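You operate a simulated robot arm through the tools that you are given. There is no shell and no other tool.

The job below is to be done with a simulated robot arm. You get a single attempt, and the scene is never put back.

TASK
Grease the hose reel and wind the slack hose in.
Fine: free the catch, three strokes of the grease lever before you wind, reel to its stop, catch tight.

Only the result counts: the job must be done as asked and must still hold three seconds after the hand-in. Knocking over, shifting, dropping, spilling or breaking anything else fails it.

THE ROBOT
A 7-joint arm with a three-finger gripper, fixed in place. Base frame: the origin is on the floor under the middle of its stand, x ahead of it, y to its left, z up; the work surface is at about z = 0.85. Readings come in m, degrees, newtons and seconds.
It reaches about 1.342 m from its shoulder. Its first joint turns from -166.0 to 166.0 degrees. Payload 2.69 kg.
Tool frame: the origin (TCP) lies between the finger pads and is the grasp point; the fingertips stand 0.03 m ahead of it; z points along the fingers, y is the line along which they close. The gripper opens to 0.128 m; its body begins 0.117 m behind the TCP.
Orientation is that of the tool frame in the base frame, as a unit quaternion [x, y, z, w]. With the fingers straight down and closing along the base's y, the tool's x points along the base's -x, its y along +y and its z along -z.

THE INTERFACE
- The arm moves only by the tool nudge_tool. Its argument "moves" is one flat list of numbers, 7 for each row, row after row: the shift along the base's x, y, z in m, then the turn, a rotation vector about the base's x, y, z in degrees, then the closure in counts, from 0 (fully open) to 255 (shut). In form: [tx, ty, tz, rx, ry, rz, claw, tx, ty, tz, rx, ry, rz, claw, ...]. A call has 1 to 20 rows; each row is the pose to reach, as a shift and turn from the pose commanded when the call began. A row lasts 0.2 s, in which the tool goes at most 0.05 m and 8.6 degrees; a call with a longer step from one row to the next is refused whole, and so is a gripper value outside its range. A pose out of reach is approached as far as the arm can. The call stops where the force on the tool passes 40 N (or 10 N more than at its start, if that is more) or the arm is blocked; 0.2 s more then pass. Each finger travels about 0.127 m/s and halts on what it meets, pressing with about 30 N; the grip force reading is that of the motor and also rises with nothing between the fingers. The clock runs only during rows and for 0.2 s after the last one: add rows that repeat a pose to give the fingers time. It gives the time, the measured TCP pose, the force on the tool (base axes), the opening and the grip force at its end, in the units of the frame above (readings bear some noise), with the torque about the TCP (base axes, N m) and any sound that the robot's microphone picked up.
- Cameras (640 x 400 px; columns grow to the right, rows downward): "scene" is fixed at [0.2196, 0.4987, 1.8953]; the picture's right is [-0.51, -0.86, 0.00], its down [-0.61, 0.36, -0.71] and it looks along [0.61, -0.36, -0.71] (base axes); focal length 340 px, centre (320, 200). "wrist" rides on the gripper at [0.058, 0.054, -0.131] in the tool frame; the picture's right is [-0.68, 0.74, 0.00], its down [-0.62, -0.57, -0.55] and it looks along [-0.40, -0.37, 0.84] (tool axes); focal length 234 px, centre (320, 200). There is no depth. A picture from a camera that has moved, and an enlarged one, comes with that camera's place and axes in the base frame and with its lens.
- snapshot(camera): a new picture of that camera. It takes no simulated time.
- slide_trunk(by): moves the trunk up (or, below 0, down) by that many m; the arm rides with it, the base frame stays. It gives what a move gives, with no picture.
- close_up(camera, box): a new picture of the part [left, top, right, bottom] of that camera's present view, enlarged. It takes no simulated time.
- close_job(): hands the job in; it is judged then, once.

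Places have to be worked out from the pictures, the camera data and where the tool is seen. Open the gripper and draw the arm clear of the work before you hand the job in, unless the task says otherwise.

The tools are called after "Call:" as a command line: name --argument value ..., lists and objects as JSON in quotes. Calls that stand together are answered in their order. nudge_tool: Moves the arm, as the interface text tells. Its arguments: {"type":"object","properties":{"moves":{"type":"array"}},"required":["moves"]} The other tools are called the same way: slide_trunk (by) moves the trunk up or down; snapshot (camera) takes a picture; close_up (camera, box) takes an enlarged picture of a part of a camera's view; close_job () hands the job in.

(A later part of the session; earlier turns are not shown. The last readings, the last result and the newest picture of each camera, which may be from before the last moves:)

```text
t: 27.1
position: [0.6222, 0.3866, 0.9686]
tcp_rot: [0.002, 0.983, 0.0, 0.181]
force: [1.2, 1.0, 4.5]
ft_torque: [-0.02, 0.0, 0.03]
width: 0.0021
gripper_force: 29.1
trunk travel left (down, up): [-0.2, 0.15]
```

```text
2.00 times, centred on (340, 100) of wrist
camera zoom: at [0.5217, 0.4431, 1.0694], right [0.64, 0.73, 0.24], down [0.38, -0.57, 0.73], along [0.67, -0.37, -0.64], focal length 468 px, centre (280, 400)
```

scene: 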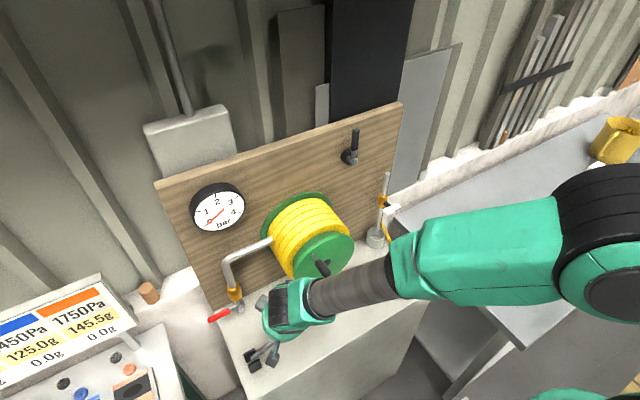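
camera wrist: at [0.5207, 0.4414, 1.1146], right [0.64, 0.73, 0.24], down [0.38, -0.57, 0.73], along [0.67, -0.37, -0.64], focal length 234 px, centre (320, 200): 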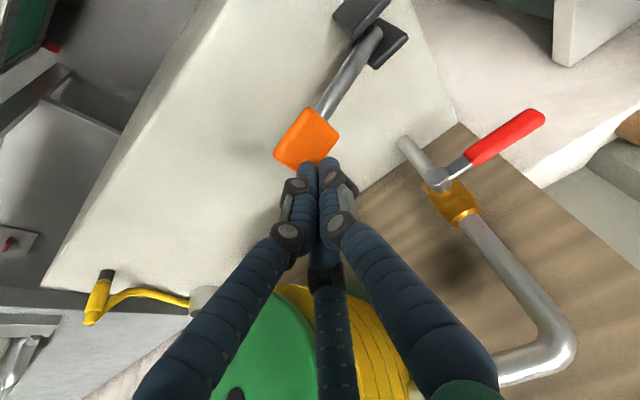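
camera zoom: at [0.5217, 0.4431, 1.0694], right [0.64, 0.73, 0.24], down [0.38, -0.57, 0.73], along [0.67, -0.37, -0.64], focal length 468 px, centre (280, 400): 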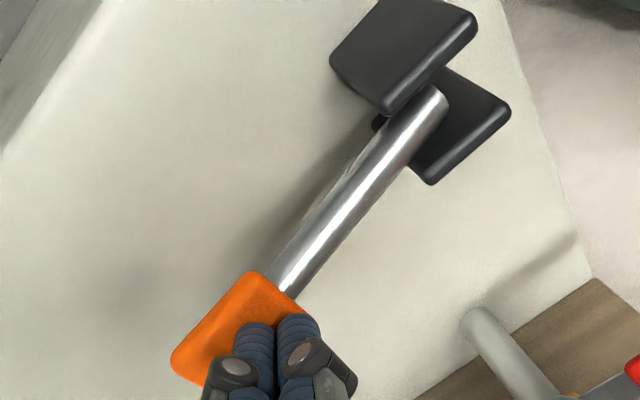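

4.5 N at z = 0.9686. I press on in 4 mm steps.

Call:
nudge_tool --moves '[0, 0, -0.004, 0, 0, 0, 255, 0, 0, -0.008, 0, 0, 0, 255]'

Call:
close_up --camera "wrist" --box '[220, 0, 460, 200]'

```text
t: 27.7
position: [0.6222, 0.3874, 0.9599]
tcp_rot: [0.003, 0.984, 0.0, 0.18]
force: [0.8, -1.3, 7.0]
ft_torque: [-0.07, 0.0, -0.03]
width: 0.0024
gripper_force: 30.1
trunk travel left (down, up): [-0.2, 0.15]
```

```text
2.00 times, centred on (340, 100) of wrist
camera zoom: at [0.5213, 0.4432, 1.0616], right [0.64, 0.73, 0.24], down [0.38, -0.57, 0.73], along [0.67, -0.37, -0.64], focal length 468 px, centre (280, 400)
```

zoom: 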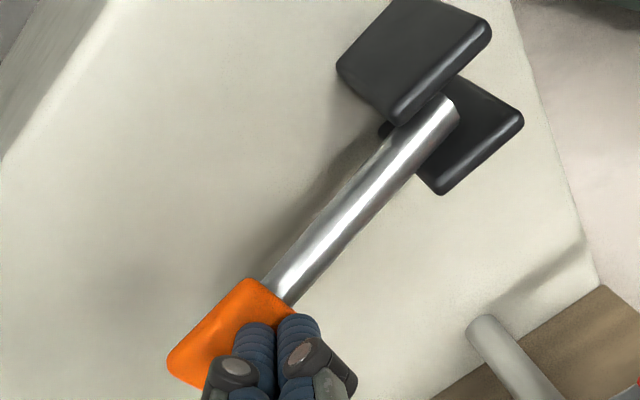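

Still just the spring (7 N at 0.960). I go on in small steps to feel for the hard stop.

Call:
nudge_tool --moves '[0, 0, -0.003, 0, 0, 0, 255, 0, 0, -0.006, 0, 0, 0, 255]'

Call:
close_up --camera "wrist" --box '[220, 0, 460, 200]'

```text
t: 28.3
position: [0.6218, 0.3887, 0.9574]
tcp_rot: [0.003, 0.983, 0.001, 0.182]
force: [-5.9, -4.6, 30.9]
ft_torque: [-0.33, 0.36, -0.03]
width: 0.0021
gripper_force: 29.6
trunk travel left (down, up): [-0.2, 0.15]
```

```text
2.00 times, centred on (340, 100) of wrist
camera zoom: at [0.5216, 0.4437, 1.059], right [0.64, 0.73, 0.25], down [0.37, -0.57, 0.73], along [0.68, -0.37, -0.64], focal length 468 px, centre (280, 400)
```

zoom: 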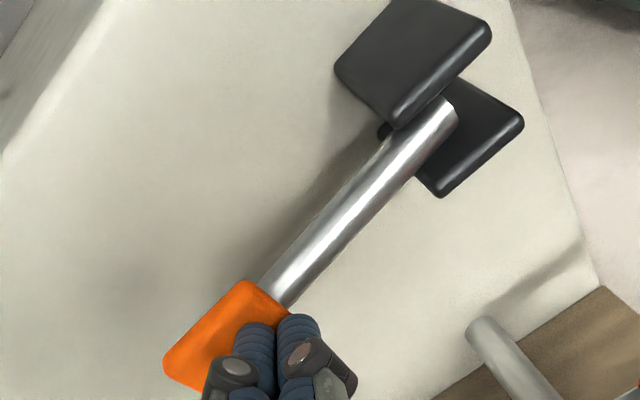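

At 0.957 the force jumps to 31 N – that is the hard bottom stop, matching the first stroke. I release fully for a second, then make the third stroke.

Call:
nudge_tool --moves '[0, 0, 0.02, 0, 0, 0, 255, 0, 0, 0.04, 0, 0, 0, 255, 0, 0, 0.06, 0, 0, 0, 255, 0, 0, 0.06, 0, 0, 0, 255, 0, 0, 0.06, 0, 0, 0, 255]'

Call:
close_up --camera "wrist" --box '[220, 0, 460, 200]'

```text
t: 29.5
position: [0.6221, 0.3876, 1.0152]
tcp_rot: [0.001, 0.984, 0.0, 0.18]
force: [-0.2, -0.8, 0.0]
ft_torque: [0.0, -0.02, 0.02]
width: 0.002
gripper_force: 30.2
trunk travel left (down, up): [-0.2, 0.15]
```

```text
2.00 times, centred on (340, 100) of wrist
camera zoom: at [0.5211, 0.4433, 1.1175], right [0.64, 0.73, 0.24], down [0.38, -0.57, 0.73], along [0.67, -0.37, -0.64], focal length 468 px, centre (280, 400)
```

zoom: 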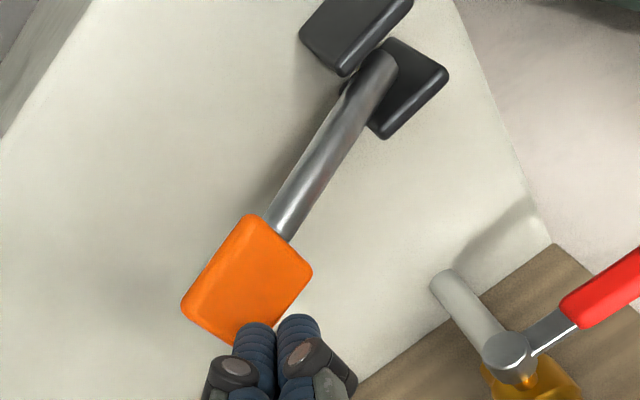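

The paddle is fully back up. Third stroke now: press to the bottom stop.

Call:
nudge_tool --moves '[0, 0, -0.02, 0, 0, 0, 255, 0, 0, -0.034, 0, 0, 0, 255, 0, 0, -0.044, 0, 0, 0, 255, 0, 0, -0.052, 0, 0, 0, 255, 0, 0, -0.056, 0, 0, 0, 255, 0, 0, -0.059, 0, 0, 0, 255, 0, 0, -0.061, 0, 0, 0, 255]'

Call:
close_up --camera "wrist" --box '[220, 0, 460, 200]'

```text
t: 31.3
position: [0.6245, 0.388, 0.9577]
tcp_rot: [0.003, 0.983, 0.003, 0.184]
force: [2.3, 0.2, 11.7]
ft_torque: [-0.02, -0.01, -0.17]
width: 0.0021
gripper_force: 29.6
trunk travel left (down, up): [-0.2, 0.15]
stopped in row 7: the force on the tool passed its limit at 41 N (the readings are from after the stop); the commanded pose is now the measured one
```

```text
2.00 times, centred on (340, 100) of wrist
camera zoom: at [0.5224, 0.4436, 1.0592], right [0.63, 0.73, 0.25], down [0.37, -0.57, 0.73], along [0.68, -0.37, -0.64], focal length 468 px, centre (280, 400)
```

zoom: 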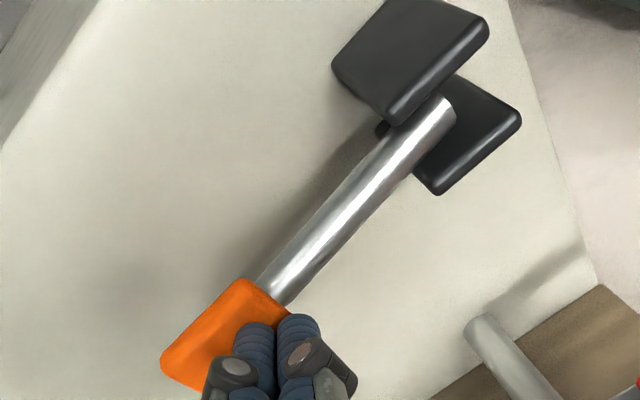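

Third stroke reached the stop too (41 N). I now release the lever, lift clear, back away from the reel and drop to where the wrist camera can see how the hose leaves the reel, to settle the winding direction.

Call:
nudge_tool --moves '[0, 0, 0.045, 0, 0, 0, 255, 0, 0, 0.09, 0, 0, 0, 255, -0.01, 0, 0.135, 0, 0, 0, 255, -0.03, 0, 0.175, 0, 0, 0, 255, -0.065, 0, 0.205, 0, -4, 0, 255, -0.105, 0, 0.225, 0, -8, 0, 255, -0.15, 0, 0.235, 0, -12, 0, 255, -0.18, -0.03, 0.235, 0, -16, 0, 255, -0.18, -0.075, 0.235, 0, -20, 0, 255, -0.18, -0.12, 0.23, 0, -25, 0, 255, -0.18, -0.165, 0.22, 0, -25, 0, 255, -0.18, -0.205, 0.2, 0, -25, 0, 255, -0.18, -0.245, 0.175, 0, -25, 0, 255, -0.18, -0.285, 0.15, 0, -25, 0, 255]'

Call:
snapshot --camera "wrist"

Call:
snapshot --camera "scene"

```text
t: 34.3
position: [0.4416, 0.1053, 1.1054]
tcp_rot: [0.003, 0.92, 0.002, 0.391]
force: [0.3, 0.5, 0.3]
ft_torque: [-0.02, 0.01, -0.03]
width: 0.0021
gripper_force: 30.1
trunk travel left (down, up): [-0.2, 0.15]
```

```text
taken
camera wrist: at [0.3086, 0.1606, 1.1545], right [0.47, 0.73, 0.49], down [0.03, -0.57, 0.82], along [0.88, -0.37, -0.29], focal length 234 px, centre (320, 200)
```

wrist: 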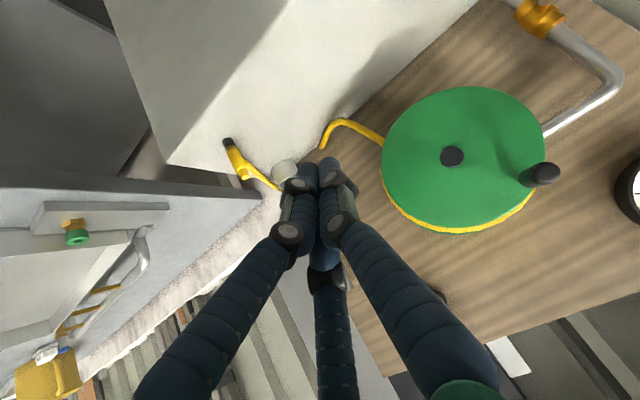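

```text
taken
```

scene: 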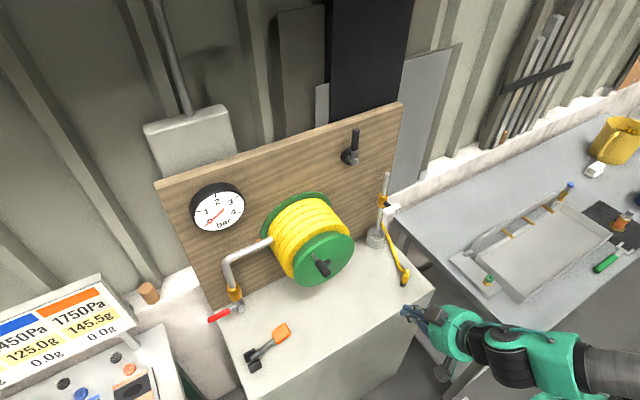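

The hose drops off the reel's right-hand (-y) side down to the table, so winding in should lift that side: counter-clockwise seen from the robot. Hub ≈ (y 0.208, z 1.106), knob ≈ (0.251, 1.181), knob end x ≈ 0.605. I bring the half-open gripper, horizontal, to a stand-off in front of the knob.

Call:
nudge_tool --moves '[0.01, 0.025, 0.013, 0, -7.4, 0, 200, 0.025, 0.05, 0.026, 0, -14.8, 0, 135, 0.042, 0.075, 0.039, 0, -22.2, 0, 135, 0.06, 0.1, 0.052, 0, -29.6, 0, 135, 0.08, 0.123, 0.064, 0, -37, 0, 135, 0.1, 0.146, 0.076, 0, -44, 0, 135]'

Call:
snapshot --camera "wrist"

Call:
close_up --camera "scene" --box '[250, 190, 410, 320]'

```text
t: 35.7
position: [0.5434, 0.2467, 1.1816]
tcp_rot: [0.003, 0.706, 0.004, 0.708]
force: [0.9, 0.4, 0.2]
ft_torque: [-0.01, 0.07, -0.07]
width: 0.0602
gripper_force: 0.0
trunk travel left (down, up): [-0.2, 0.15]
```

```text
taken
camera wrist: at [0.413, 0.3021, 1.1235], right [0.0, 0.73, 0.68], down [-0.55, -0.57, 0.61], along [0.84, -0.37, 0.4], focal length 234 px, centre (320, 200)
```

wrist: 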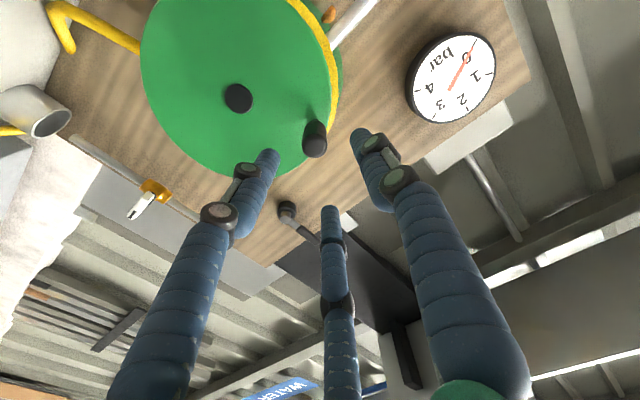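

```text
3.08 times, centred on (330, 255) of scene
camera zoom: at [0.2196, 0.4987, 1.8953], right [-0.51, -0.86, 0.0], down [-0.61, 0.36, -0.71], along [0.61, -0.36, -0.71], focal length 1045 px, centre (289, 31)
```

zoom: 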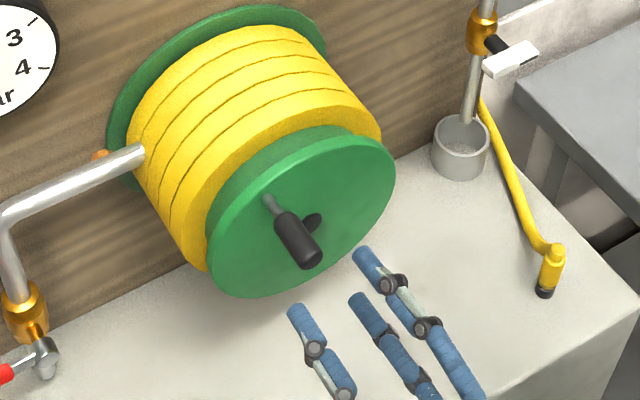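

A small orange spot now shows beside the reel behind the pipe, which I had not noticed at first. I zoom in on it.

Call:
close_up --camera "scene" --box '[250, 205, 310, 255]'

Call:
close_up --camera "wrist" --box '[290, 0, 390, 80]'

Call:
close_up --camera "wrist" --box '[200, 60, 400, 200]'

```text
8.00 times, centred on (280, 230) of scene
camera zoom: at [0.2196, 0.4987, 1.8953], right [-0.51, -0.86, 0.0], down [-0.61, 0.36, -0.71], along [0.61, -0.36, -0.71], focal length 2718 px, centre (640, -40)
```

zoom: 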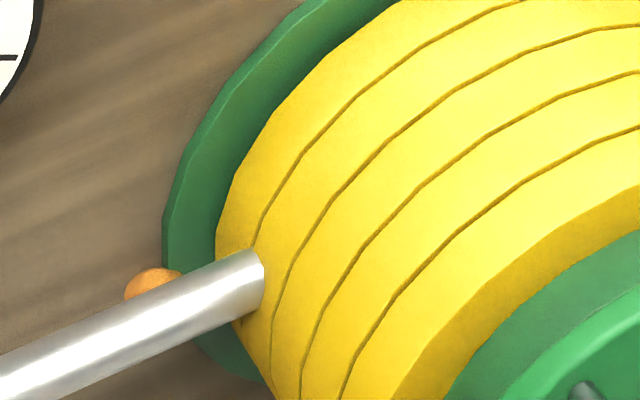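

```text
5.00 times, centred on (340, 40) of wrist
camera zoom: at [0.413, 0.3021, 1.1235], right [0.0, 0.73, 0.68], down [-0.55, -0.57, 0.61], along [0.84, -0.37, 0.4], focal length 1171 px, centre (220, 1000)
```

zoom: 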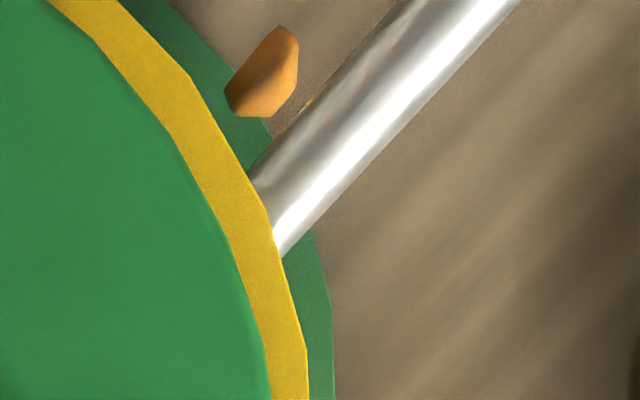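

```text
2.86 times, centred on (300, 130) of wrist
camera zoom: at [0.413, 0.3021, 1.1235], right [0.0, 0.73, 0.68], down [-0.55, -0.57, 0.61], along [0.84, -0.37, 0.4], focal length 669 px, centre (377, 400)
```

zoom: 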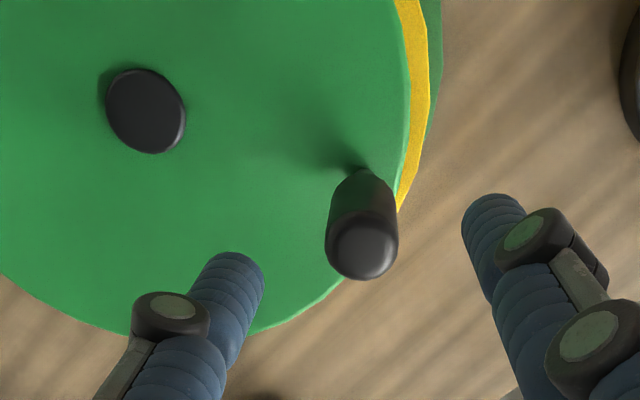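

The orange bead looks like grease squeezed out at the reel bearing – a good sign the strokes counted. Knob end now measures ≈(y 0.250, z 1.174); I slide the half-open fingers over it and then close on it.

Call:
nudge_tool --moves '[0.02, 0.003, -0.006, 0, 0, 0, 135, 0.045, 0.003, -0.007, 0, 0, 0, 135, 0.065, 0.003, -0.007, 0, 0, 0, 135, 0.075, 0.003, -0.007, 0, 0, 0, 135]'

Call:
close_up --camera "scene" --box '[270, 205, 390, 305]'

Call:
snapshot --camera "wrist"

```text
t: 36.7
position: [0.6194, 0.2523, 1.1748]
tcp_rot: [0.002, 0.707, 0.002, 0.707]
force: [-0.4, 1.1, -0.3]
ft_torque: [0.02, -0.01, -0.02]
width: 0.0603
gripper_force: 0.1
trunk travel left (down, up): [-0.2, 0.15]
```

```text
4.00 times, centred on (330, 255) of scene
camera zoom: at [0.2196, 0.4987, 1.8953], right [-0.51, -0.86, 0.0], down [-0.61, 0.36, -0.71], along [0.61, -0.36, -0.71], focal length 1359 px, centre (280, -20)
```

zoom: 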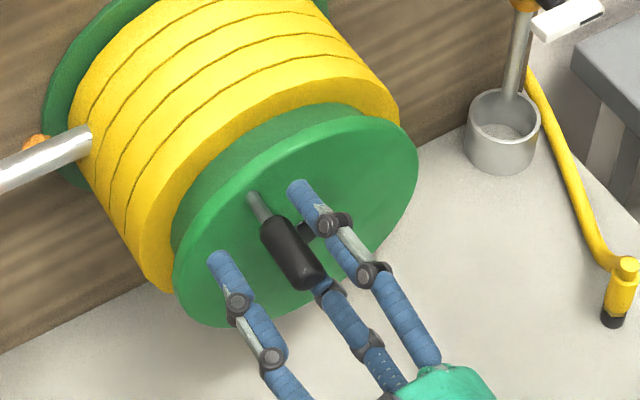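

```text
taken
camera wrist: at [0.4889, 0.3079, 1.1168], right [0.0, 0.73, 0.68], down [-0.55, -0.57, 0.61], along [0.84, -0.37, 0.4], focal length 234 px, centre (320, 200)
```

wrist: 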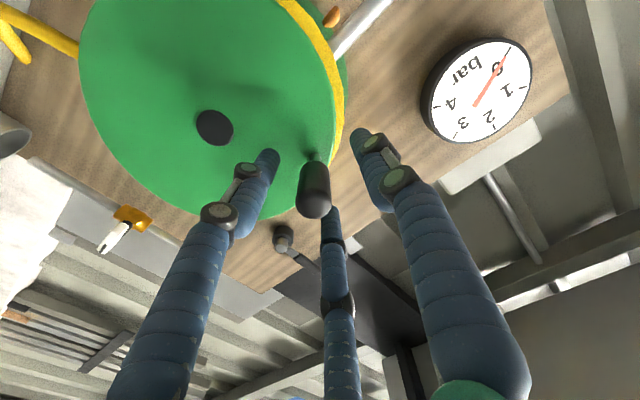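

The knob sits between the three fingers. I close onto it and read the width and force.

Call:
nudge_tool --moves '[0, 0, 0, 0, 0, 0, 170, 0, 0, 0, 0, 0, 0, 200, 0, 0, 0, 0, 0, 0, 225, 0, 0, 0, 0, 0, 0, 225]'

Call:
close_up --camera "wrist" --box '[220, 80, 420, 260]'

```text
t: 37.7
position: [0.6198, 0.2517, 1.1738]
tcp_rot: [0.002, 0.708, 0.002, 0.707]
force: [0.5, -3.2, -5.9]
ft_torque: [0.0, 0.15, -0.23]
width: 0.0258
gripper_force: 8.1
trunk travel left (down, up): [-0.2, 0.15]
```

```text
2.22 times, centred on (320, 170) of wrist
camera zoom: at [0.4884, 0.3075, 1.1157], right [0.0, 0.73, 0.68], down [-0.55, -0.57, 0.61], along [0.84, -0.37, 0.4], focal length 520 px, centre (320, 267)
```

zoom: 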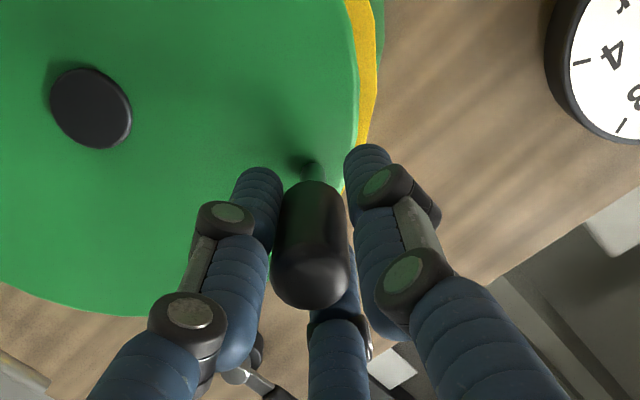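

Gripped at 25.8 mm width with light force. I test a first 10° of counter-clockwise winding (knob toward +y and down) and check forces and the hose.

Call:
nudge_tool --moves '[0, 0.0058, -0.0038, 0, 0, 0, 225, 0, 0.0115, -0.0083, 0, 0, 0, 225]'

Call:
snapshot --camera "scene"

```text
t: 38.3
position: [0.6193, 0.2648, 1.166]
tcp_rot: [0.001, 0.708, 0.002, 0.707]
force: [0.8, -5.8, -9.0]
ft_torque: [0.07, 0.22, -0.38]
width: 0.0263
gripper_force: 7.8
trunk travel left (down, up): [-0.2, 0.15]
```

```text
taken
```

scene: 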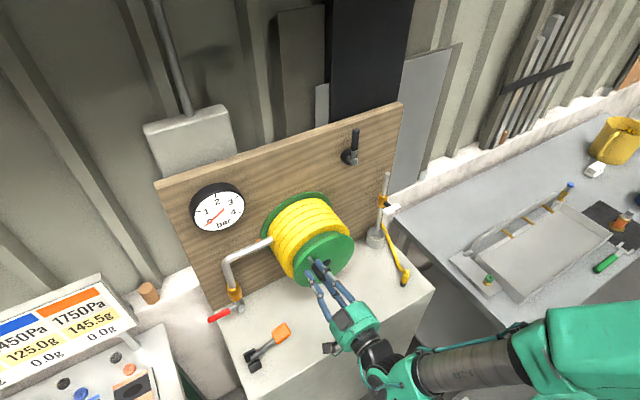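

The reel turns freely (no tangential resistance), so the catch is free; the force is purely radial (~10 N inward), so my circle is a bit too wide. I move 5 mm inward to calibrate.

Call:
nudge_tool --moves '[0, -0.0033, -0.0038, 0, 0, 0, 225]'

Call:
close_up --camera "wrist" --box '[180, 40, 420, 240]'

```text
t: 38.7
position: [0.6196, 0.2597, 1.1646]
tcp_rot: [0.002, 0.706, 0.003, 0.708]
force: [1.8, -1.2, 2.7]
ft_torque: [-0.01, -0.24, 0.1]
width: 0.0232
gripper_force: 13.5
trunk travel left (down, up): [-0.2, 0.15]
```

```text
2.00 times, centred on (300, 140) of wrist
camera zoom: at [0.4882, 0.3158, 1.1067], right [0.0, 0.73, 0.68], down [-0.55, -0.57, 0.61], along [0.84, -0.37, 0.4], focal length 468 px, centre (360, 320)
```

zoom: 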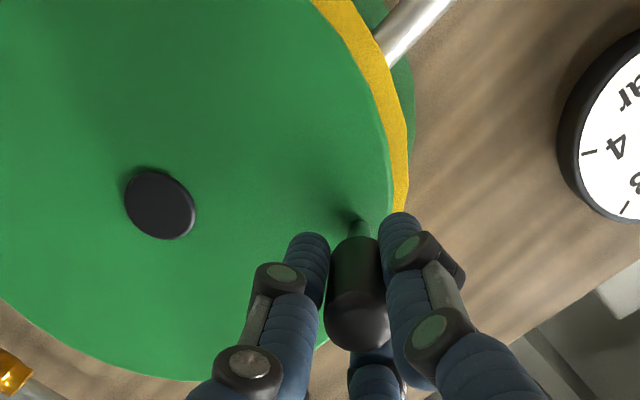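

Radial force is now nearly zero: knob at ≈(0.260, 1.165), giving a circle centre ≈(0.210, 1.101) and radius ≈0.081. I wind on counter-clockwise through about 70°.

Call:
nudge_tool --moves '[0, 0.0122, -0.0118, 0, 0, 0, 225, 0, 0.0217, -0.0259, 0, 0, 0, 225, 0, 0.0281, -0.0416, 0, 0, 0, 225, 0, 0.031, -0.0583, 0, 0, 0, 225, 0, 0.0304, -0.0753, 0, 0, 0, 225, 0, 0.0263, -0.0918, 0, 0, 0, 225]'

Call:
snapshot --camera "wrist"

Call:
snapshot --camera "scene"

```text
t: 40.1
position: [0.6185, 0.2854, 1.0696]
tcp_rot: [0.003, 0.708, 0.001, 0.706]
force: [23.1, 0.2, -1.9]
ft_torque: [-0.04, 0.31, -0.07]
width: 0.0224
gripper_force: 45.0
trunk travel left (down, up): [-0.2, 0.15]
```

```text
taken
camera wrist: at [0.4878, 0.341, 1.0125], right [0.0, 0.73, 0.68], down [-0.55, -0.57, 0.61], along [0.84, -0.37, 0.4], focal length 234 px, centre (320, 200)
```

wrist: 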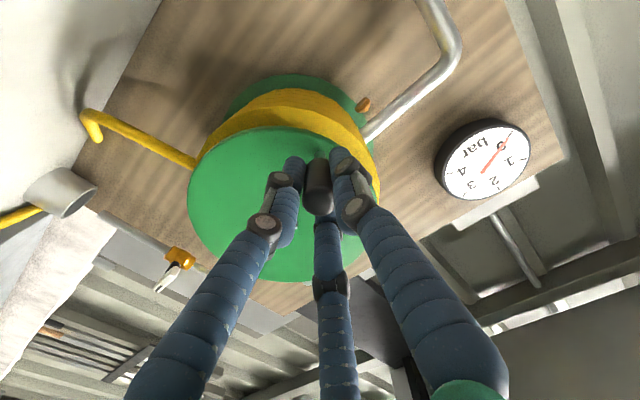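

```text
taken
```

scene: 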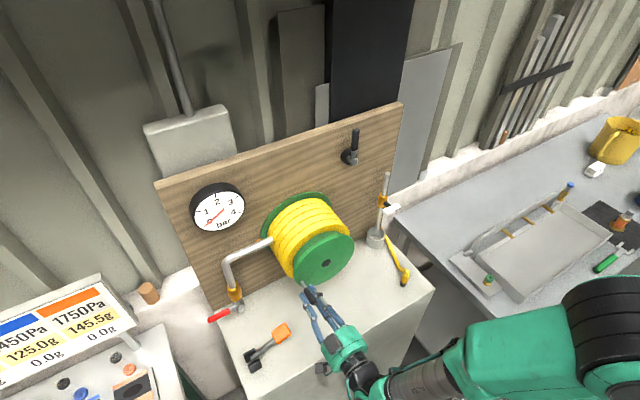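

The reel followed to about -20° with little tangential load. I zoom on the hose end and on the knob grip to see whether slack was taken in and why there is 23 N along x.

Call:
close_up --camera "scene" --box '[240, 170, 400, 300]'

Call:
close_up --camera "scene" --box '[350, 180, 440, 300]'

Call:
close_up --camera "wrist" --box '[200, 80, 440, 280]'

```text
3.08 times, centred on (320, 235) of scene
camera zoom: at [0.2196, 0.4987, 1.8953], right [-0.51, -0.86, 0.0], down [-0.61, 0.36, -0.71], along [0.61, -0.36, -0.71], focal length 1045 px, centre (320, 92)
```

zoom: 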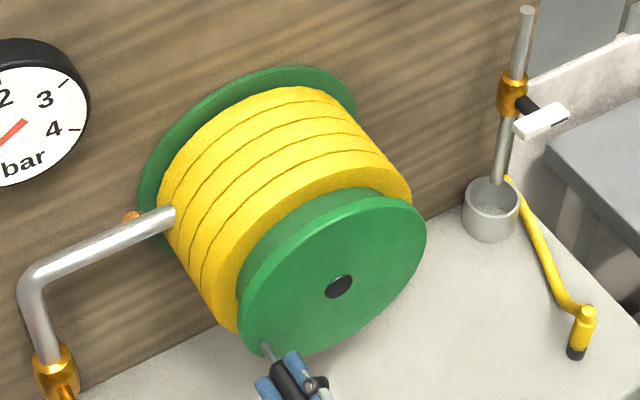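

```text
3.33 times, centred on (395, 240) of scene
camera zoom: at [0.2196, 0.4987, 1.8953], right [-0.51, -0.86, 0.0], down [-0.61, 0.36, -0.71], along [0.61, -0.36, -0.71], focal length 1132 px, centre (70, 67)
```

zoom: 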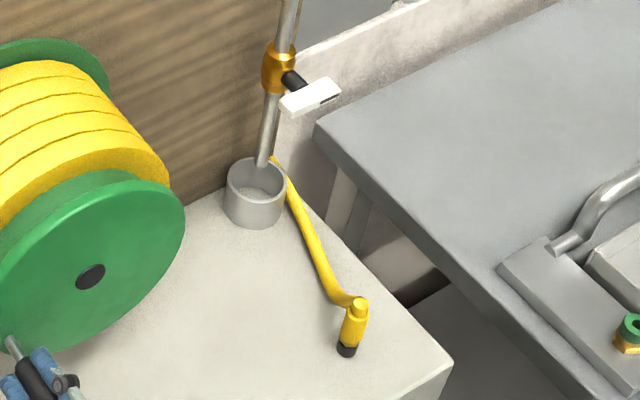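

```text
2.00 times, centred on (320, 180) of wrist
camera zoom: at [0.4878, 0.341, 1.0125], right [0.0, 0.73, 0.68], down [-0.55, -0.57, 0.61], along [0.84, -0.37, 0.4], focal length 468 px, centre (320, 240)
```

zoom: 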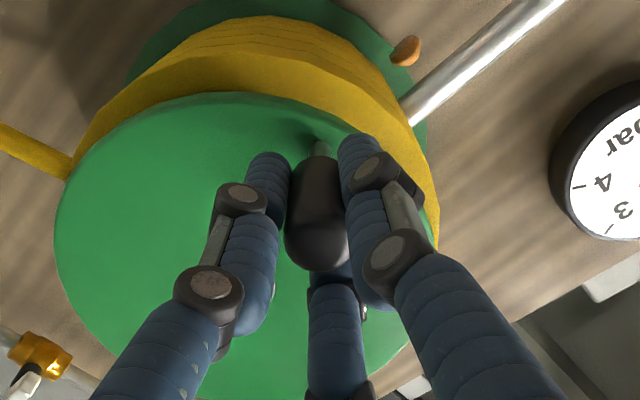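

The hose loop behind the cup has shrunk (its top moved down toward the cup), so this is the winding-in direction. The axial load seems to come from over-squeezing the tapered knob, so I ease the closure a little and re-read.

Call:
nudge_tool --moves '[0, 0, 0, 0, 0, 0, 204, 0, 0, 0, 0, 0, 0, 204]'

```text
t: 40.7
position: [0.6177, 0.2845, 1.0715]
tcp_rot: [0.001, 0.707, 0.002, 0.707]
force: [-0.8, -0.2, -0.1]
ft_torque: [0.0, 0.0, -0.01]
width: 0.0256
gripper_force: 0.0
trunk travel left (down, up): [-0.2, 0.15]
```

Now it is a loose cage with no load, and TCP (0.2845, 1.0715) fits the circle (r ≈ 0.080). I wind on through the bottom and up the right-hand side, about 180°.

Call:
nudge_tool --moves '[0, -0.009, -0.0181, 0, 0, 0, 206, 0, -0.0235, -0.0334, 0, 0, 0, 206, 0, -0.0416, -0.0445, 0, 0, 0, 206, 0, -0.0618, -0.0505, 0, 0, 0, 206, 0, -0.083, -0.0511, 0, 0, 0, 206, 0, -0.1035, -0.0461, 0, 0, 0, 206, 0, -0.1221, -0.036, 0, 0, 0, 206, 0, -0.1374, -0.0215, 0, 0, 0, 206, 0, -0.1485, -0.0034, 0, 0, 0, 206]'

Call:
snapshot --camera "scene"

Call:
snapshot --camera "wrist"

```text
t: 42.2
position: [0.6172, 0.189, 1.0242]
tcp_rot: [-0.002, 0.715, -0.009, 0.699]
force: [14.5, -3.2, -12.5]
ft_torque: [-0.11, -0.84, -0.31]
width: 0.0276
gripper_force: 45.0
out of reach, approached as far as the arm can: row 5, 6, 7
trunk travel left (down, up): [-0.2, 0.15]
stopped in row 7: the force on the tool passed its limit at 48 N (the readings are from after the stop); the commanded pose is now the measured one
```

```text
taken
```

scene: 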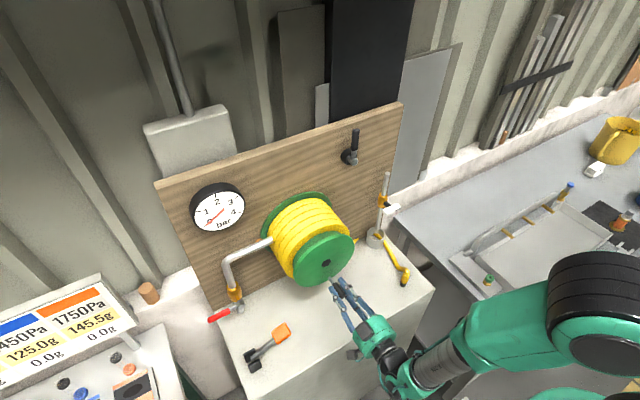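

```text
taken
camera wrist: at [0.4857, 0.2449, 0.9687], right [0.02, 0.75, 0.66], down [-0.54, -0.55, 0.64], along [0.84, -0.37, 0.39], focal length 234 px, centre (320, 200)
```

wrist: 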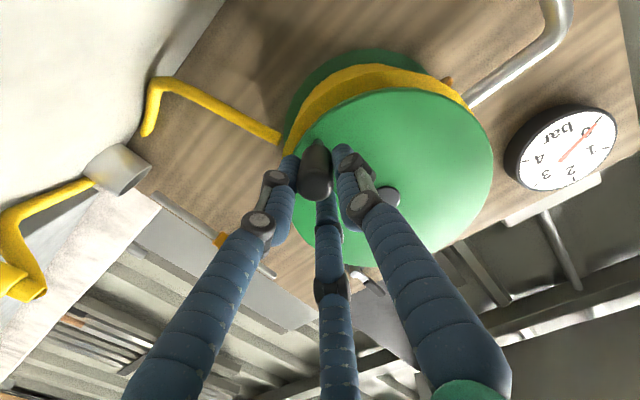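

The arm hit its wrist limit around y ≈ 0.19 at this height with the tool dead straight. Rolling the tool about the knob's axis is harmless to the grip, so I test whether a roll frees the joint.

Call:
nudge_tool --moves '[0, 0, 0, 8, 0, 0, 200, 0, 0, 0, 16, 0, 0, 200]'

```text
t: 42.8
position: [0.6163, 0.1893, 1.0269]
tcp_rot: [-0.002, 0.714, -0.008, 0.7]
force: [-1.3, 0.0, -0.8]
ft_torque: [-0.02, -0.18, -0.12]
width: 0.0288
gripper_force: 8.3
out of reach, approached as far as the arm can: row 1, 2
trunk travel left (down, up): [-0.2, 0.15]
```

A positive roll is refused; I try the negative roll.

Call:
nudge_tool --moves '[0, 0, 0, -8, 0, 0, 200, 0, 0, 0, -16, 0, 0, 200]'

```text
t: 43.4
position: [0.618, 0.188, 1.027]
tcp_rot: [-0.1, 0.706, -0.108, 0.693]
force: [-1.0, 1.7, -0.8]
ft_torque: [-0.01, 0.0, 0.09]
width: 0.0287
gripper_force: 0.6
trunk travel left (down, up): [-0.2, 0.15]
```

Negative roll works, so it is the last joint that was at its limit. I roll another 50° in place around the knob for margin.

Call:
nudge_tool --moves '[0, 0, 0, -8.3, 0, 0, 200, 0, 0, 0, -16.6, 0, 0, 200, 0, 0, 0, -25, 0, 0, 200, 0, 0, 0, -33.3, 0, 0, 200, 0, 0, 0, -41.6, 0, 0, 200, 0, 0, 0, -50, 0, 0, 200]'

Call:
snapshot --camera "wrist"

Call:
snapshot --camera "scene"

```text
t: 44.8
position: [0.6165, 0.1889, 1.0266]
tcp_rot: [-0.384, 0.594, -0.397, 0.585]
force: [-1.0, 2.0, -1.0]
ft_torque: [0.03, 0.07, 0.04]
width: 0.0292
gripper_force: 0.9
trunk travel left (down, up): [-0.2, 0.15]
```

```text
taken
camera wrist: at [0.4853, 0.161, 0.9547], right [0.02, 0.91, -0.41], down [-0.54, 0.36, 0.76], along [0.84, 0.21, 0.5], focal length 234 px, centre (320, 200)
```

wrist: 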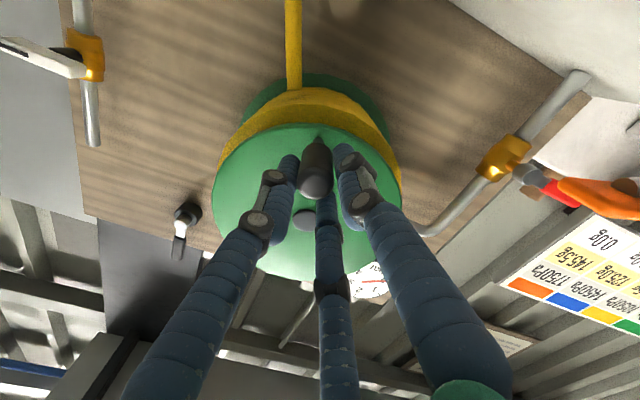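

```text
taken
```

scene: 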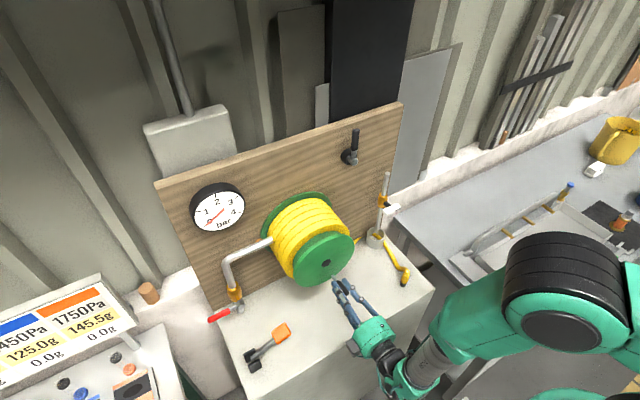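

Roll now about -66° and the cage still holds the knob without load. I continue winding counter-clockwise up the right side.

Call:
nudge_tool --moves '[0, -0.0194, 0.0043, 0, 0, 0, 204, 0, -0.0362, 0.0171, 0, 0, 0, 204, 0, -0.049, 0.0339, 0, 0, 0, 204, 0, -0.0571, 0.0534, 0, 0, 0, 204, 0, -0.0599, 0.0744, 0, 0, 0, 204, 0, -0.0571, 0.0954, 0, 0, 0, 204, 0, -0.049, 0.1149, 0, 0, 0, 204]'

Call:
snapshot --camera "scene"

Call:
snapshot --camera "wrist"

```text
t: 46.3
position: [0.6168, 0.1296, 1.1277]
tcp_rot: [-0.379, 0.596, -0.399, 0.585]
force: [4.2, -12.0, 5.4]
ft_torque: [-0.13, 0.15, 0.27]
width: 0.0276
gripper_force: 45.3
trunk travel left (down, up): [-0.2, 0.15]
stopped in row 7: the force on the tool passed its limit at 45 N (the readings are from after the stop); the commanded pose is now the measured one
```

```text
taken
```

scene: 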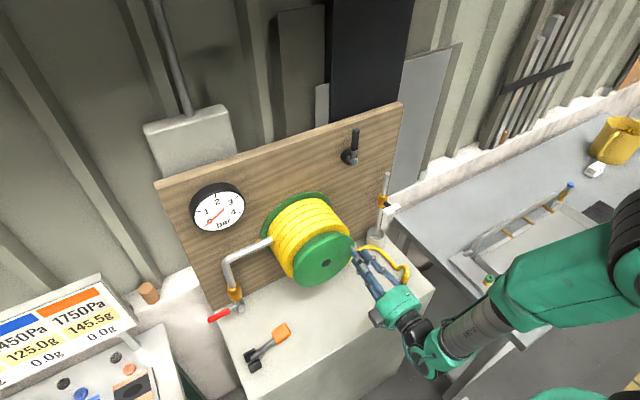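

```text
taken
camera wrist: at [0.485, 0.103, 1.0562], right [0.03, 0.91, -0.41], down [-0.54, 0.36, 0.76], along [0.84, 0.2, 0.5], focal length 234 px, centre (320, 200)
```

wrist: 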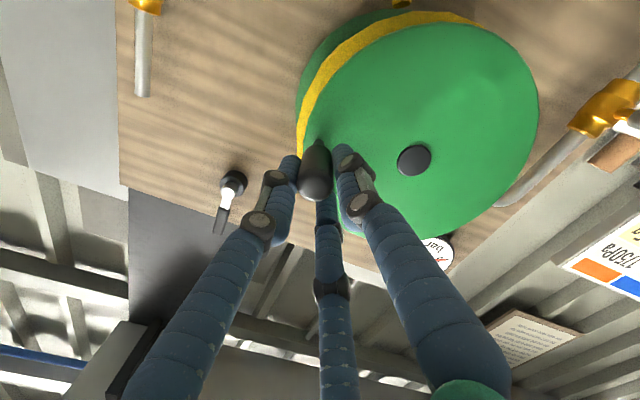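

The force limit tripped at about -198°. I zoom in on the hose and the grip before deciding whether this is the reel's stop or just radial load.

Call:
close_up --camera "scene" --box '[320, 190, 440, 300]'

Call:
close_up --camera "wrist" --box '[230, 100, 430, 260]'

```text
3.64 times, centred on (380, 245) of scene
camera zoom: at [0.2196, 0.4987, 1.8953], right [-0.51, -0.86, 0.0], down [-0.61, 0.36, -0.71], along [0.61, -0.36, -0.71], focal length 1236 px, centre (102, 36)
```

zoom: 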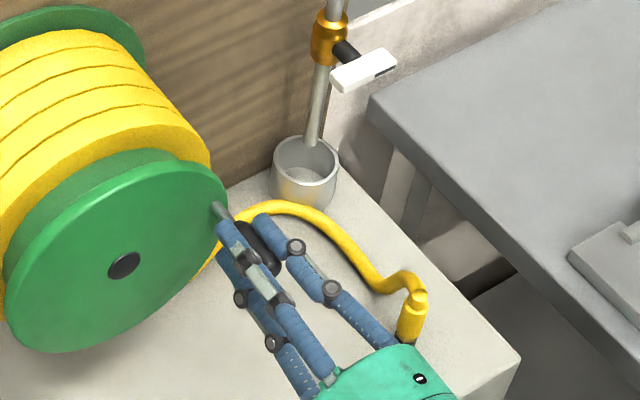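

```text
2.50 times, centred on (330, 180) of wrist
camera zoom: at [0.485, 0.103, 1.0562], right [0.03, 0.91, -0.41], down [-0.54, 0.36, 0.76], along [0.84, 0.2, 0.5], focal length 585 px, centre (295, 250)
```

zoom: 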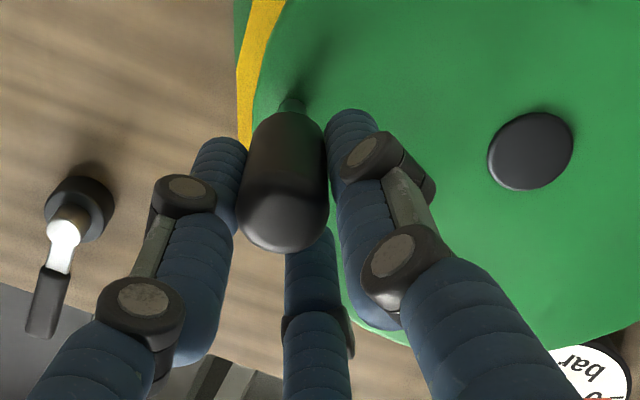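

The hose loop is clearly shorter now, lying in front of the cup, so winding-in is right. The remaining force is radially outward (my path is too far inside here), so I shift about 4 mm outward and loosen slightly to recentre.

Call:
nudge_tool --moves '[0, -0.002, 0.0007, 0, 0, 0, 200, 0, -0.004, 0.0013, 0, 0, 0, 200]'

```text
t: 46.9
position: [0.6159, 0.1298, 1.1294]
tcp_rot: [-0.381, 0.596, -0.398, 0.584]
force: [-1.8, 2.5, -3.5]
ft_torque: [0.04, 0.07, 0.15]
width: 0.0306
gripper_force: 3.3
trunk travel left (down, up): [-0.2, 0.15]
```

Load is gone. I continue in small steps to see if the reel still turns past this point.

Call:
nudge_tool --moves '[0, 0.0025, 0.007, 0, 0, 0, 200, 0, 0.0068, 0.0141, 0, 0, 0, 200]'

Call:
close_up --camera "scene" --box '[320, 190, 440, 300]'

```text
t: 47.5
position: [0.6171, 0.1345, 1.1438]
tcp_rot: [-0.38, 0.596, -0.398, 0.585]
force: [-0.1, 3.9, -3.0]
ft_torque: [0.06, 0.01, 0.15]
width: 0.0311
gripper_force: 2.9
trunk travel left (down, up): [-0.2, 0.15]
```

```text
3.64 times, centred on (380, 245) of scene
camera zoom: at [0.2196, 0.4987, 1.8953], right [-0.51, -0.86, 0.0], down [-0.61, 0.36, -0.71], along [0.61, -0.36, -0.71], focal length 1236 px, centre (102, 36)
```

zoom: 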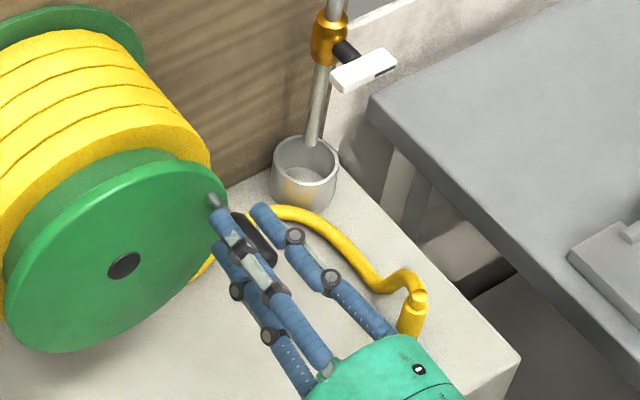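

It keeps turning freely and the loop shortens. Refitted circle: centre ≈(0.2075, 1.1015), r ≈ 0.0825. I wind on over the top through another ~120°.

Call:
nudge_tool --moves '[0, 0.0117, 0.0129, 0, 0, 0, 200, 0, 0.0245, 0.0244, 0, 0, 0, 200, 0, 0.0394, 0.0331, 0, 0, 0, 200, 0, 0.0558, 0.0384, 0, 0, 0, 200, 0, 0.073, 0.0402, 0, 0, 0, 200, 0, 0.0902, 0.0384, 0, 0, 0, 200, 0, 0.1066, 0.0331, 0, 0, 0, 200, 0, 0.1215, 0.0244, 0, 0, 0, 200, 0, 0.1343, 0.0129, 0, 0, 0, 200, 0, 0.1444, -0.0011, 0, 0, 0, 200]'

Call:
snapshot --camera "scene"

Call:
snapshot --camera "wrist"

```text
t: 49.7
position: [0.6162, 0.2777, 1.143]
tcp_rot: [-0.381, 0.596, -0.398, 0.584]
force: [-0.7, -0.5, 0.5]
ft_torque: [0.0, -0.01, -0.02]
width: 0.0277
gripper_force: 0.0
trunk travel left (down, up): [-0.2, 0.15]
```

```text
taken
```

scene: 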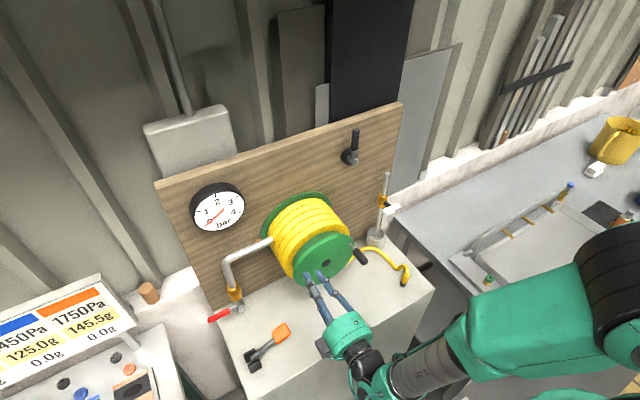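

```text
taken
camera wrist: at [0.4845, 0.2509, 1.0705], right [0.03, 0.91, -0.41], down [-0.54, 0.36, 0.76], along [0.84, 0.2, 0.5], focal length 234 px, centre (320, 200)
```

wrist: 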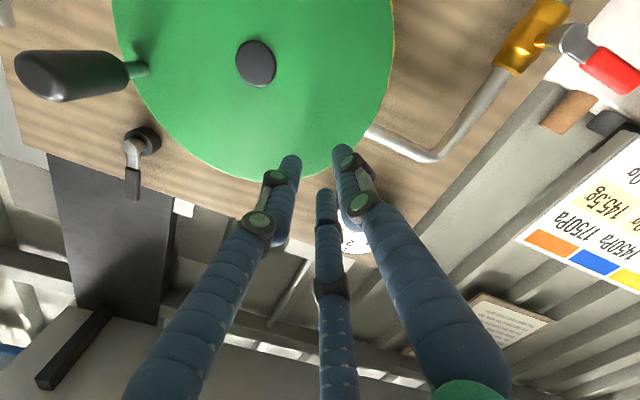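

The knob slipped out of the loose cage; it remains at the reel's right side. I zoom in to see where it and the hose are now.

Call:
close_up --camera "scene" --box '[300, 190, 430, 300]'

Call:
close_up --camera "wrist" --box '[0, 0, 320, 200]'

```text
3.64 times, centred on (365, 245) of scene
camera zoom: at [0.2196, 0.4987, 1.8953], right [-0.51, -0.86, 0.0], down [-0.61, 0.36, -0.71], along [0.61, -0.36, -0.71], focal length 1236 px, centre (156, 36)
```

zoom: 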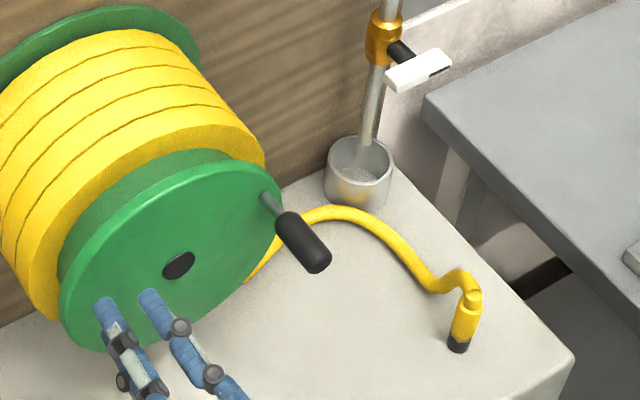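

```text
2.00 times, centred on (160, 100) of wrist
camera zoom: at [0.4845, 0.2509, 1.0705], right [0.03, 0.91, -0.41], down [-0.54, 0.36, 0.76], along [0.84, 0.2, 0.5], focal length 468 px, centre (640, 400)
```

zoom: 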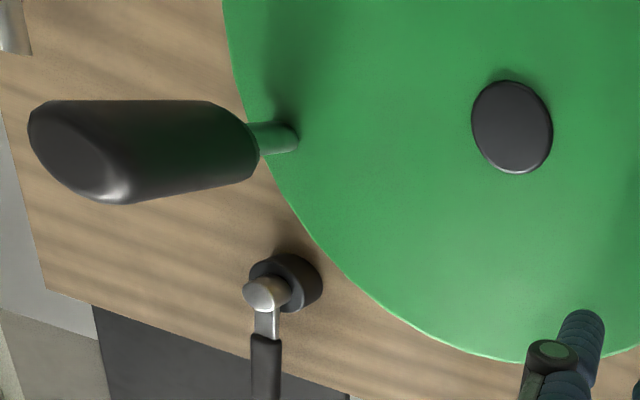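

The reel stands at about α ≈ -207° (knob ≈(0.134, 1.138)); the knob escaped through the gap between two fingers that faced the push direction. I back out, move in front of the knob, roll so a finger sits behind it, and re-cage it for a tighter grip.

Call:
nudge_tool --moves '[-0.04, 0, 0, 0, 0, 0, 150, -0.08, 0, 0, 0, 0, 0, 135, -0.08, -0.045, 0, -8.5, 0, 0, 135, -0.08, -0.09, -0.002, -17, 0, 0, 135, -0.08, -0.13, -0.004, -25.5, 0, 0, 135, -0.08, -0.1437, -0.005, -34, 0, 0, 135, -0.08, -0.1437, -0.005, -42.5, 0, 0, 135, -0.08, -0.1437, -0.005, -51, 0, 0, 135]'

Call:
snapshot --camera "wrist"

Call:
close_up --camera "scene" --box '[300, 190, 430, 300]'

```text
t: 51.5
position: [0.5349, 0.1338, 1.1364]
tcp_rot: [0.595, -0.366, 0.616, -0.364]
force: [0.2, -0.1, -0.9]
ft_torque: [0.01, 0.0, -0.01]
width: 0.0603
gripper_force: 0.1
trunk travel left (down, up): [-0.2, 0.15]
```

```text
taken
camera wrist: at [0.4036, 0.0617, 1.1134], right [0.03, 0.25, -0.97], down [-0.54, 0.82, 0.2], along [0.84, 0.52, 0.16], focal length 234 px, centre (320, 200)
```

wrist: 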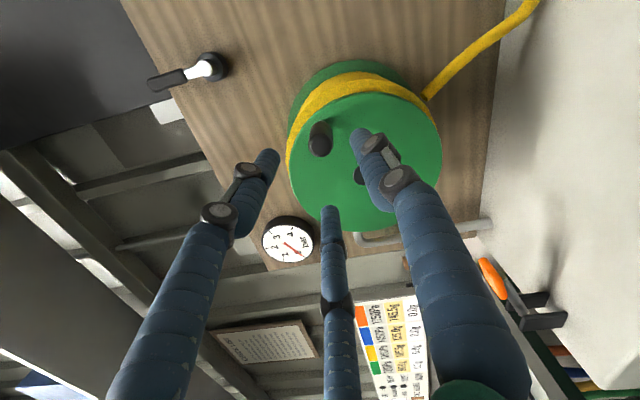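

```text
3.64 times, centred on (365, 245) of scene
camera zoom: at [0.2196, 0.4987, 1.8953], right [-0.51, -0.86, 0.0], down [-0.61, 0.36, -0.71], along [0.61, -0.36, -0.71], focal length 1236 px, centre (156, 36)
```

zoom: 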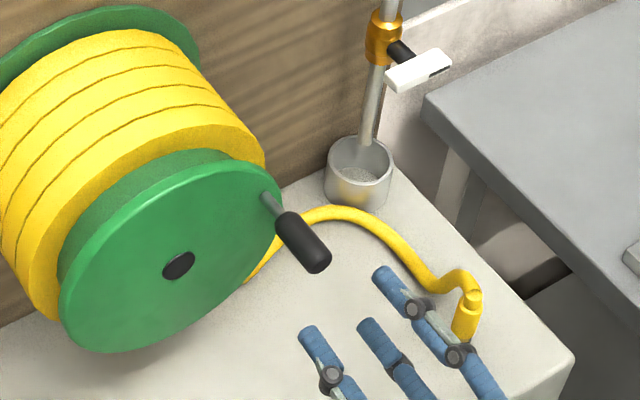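

Knob end measures (0.131, 1.138) from here, almost exactly on the tool axis. I advance over it and grip more firmly.

Call:
nudge_tool --moves '[0.025, -0.002, 0.001, 0, 0, 0, 135, 0.05, -0.002, 0.001, 0, 0, 0, 135, 0.07, -0.002, 0.001, 0, 0, 0, 135, 0.083, -0.002, 0.001, 0, 0, 0, 135, 0.083, -0.002, 0.001, 0, 0, 0, 180, 0.083, -0.002, 0.001, 0, 0, 0, 218, 0.083, -0.002, 0.001, 0, 0, 0, 218]'

Call:
snapshot --camera "wrist"

```text
t: 53.1
position: [0.6188, 0.1354, 1.1384]
tcp_rot: [0.595, -0.366, 0.616, -0.365]
force: [0.6, -2.8, 1.5]
ft_torque: [-0.03, 0.91, 0.23]
width: 0.0256
gripper_force: 44.8
trunk travel left (down, up): [-0.2, 0.15]
```

```text
taken
camera wrist: at [0.4865, 0.0623, 1.115], right [0.03, 0.25, -0.97], down [-0.54, 0.82, 0.2], along [0.84, 0.51, 0.16], focal length 234 px, centre (320, 200)
```

wrist: 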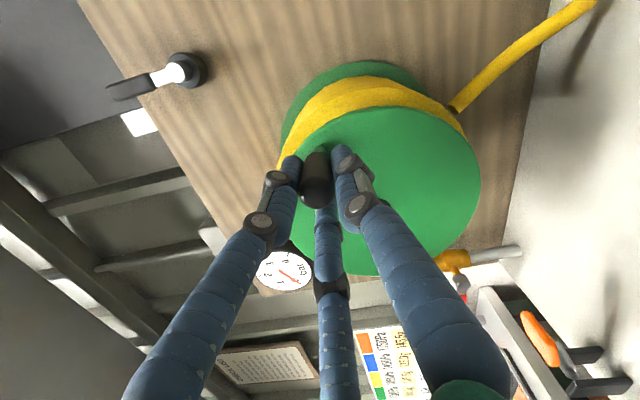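

Firm grip now, with small side loads. I wind on in 10° steps through about 40° and check.

Call:
nudge_tool --moves '[0, 0.0064, 0.0126, 0, 0, 0, 218, 0, 0.016, 0.0233, 0, 0, 0, 218, 0, 0.0273, 0.0321, 0, 0, 0, 218, 0, 0.0399, 0.0389, 0, 0, 0, 218]'

Call:
close_up --camera "scene" --box '[270, 190, 430, 300]'

Call:
snapshot --camera "wrist"

```text
t: 54.1
position: [0.6183, 0.174, 1.1774]
tcp_rot: [0.595, -0.366, 0.616, -0.364]
force: [-16.1, 3.4, -2.1]
ft_torque: [-0.01, 0.46, 0.31]
width: 0.0226
gripper_force: 45.4
trunk travel left (down, up): [-0.2, 0.15]
```

```text
3.64 times, centred on (350, 245) of scene
camera zoom: at [0.2196, 0.4987, 1.8953], right [-0.51, -0.86, 0.0], down [-0.61, 0.36, -0.71], along [0.61, -0.36, -0.71], focal length 1236 px, centre (211, 36)
```

zoom: 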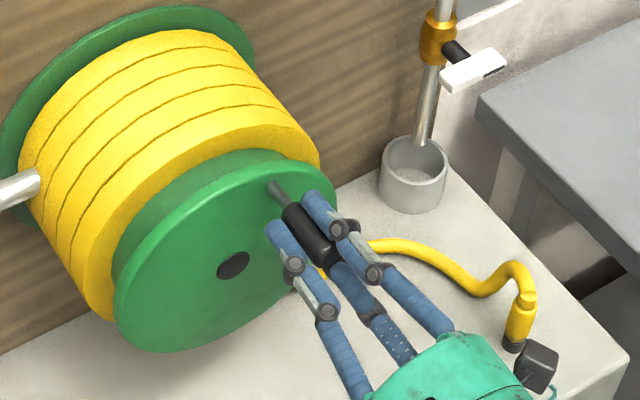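

```text
taken
camera wrist: at [0.4875, 0.1019, 1.155], right [0.03, 0.25, -0.97], down [-0.54, 0.82, 0.2], along [0.84, 0.52, 0.16], focal length 234 px, centre (320, 200)
```

wrist: 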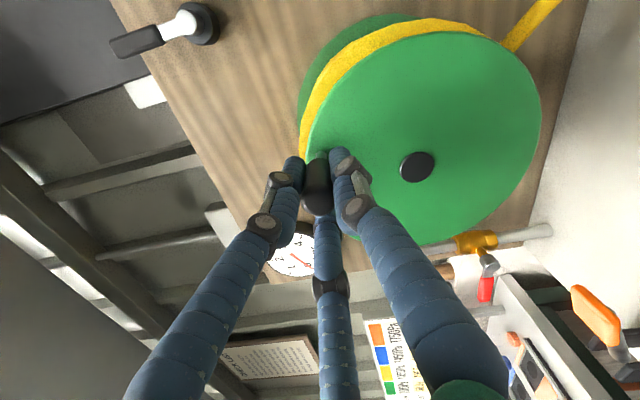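

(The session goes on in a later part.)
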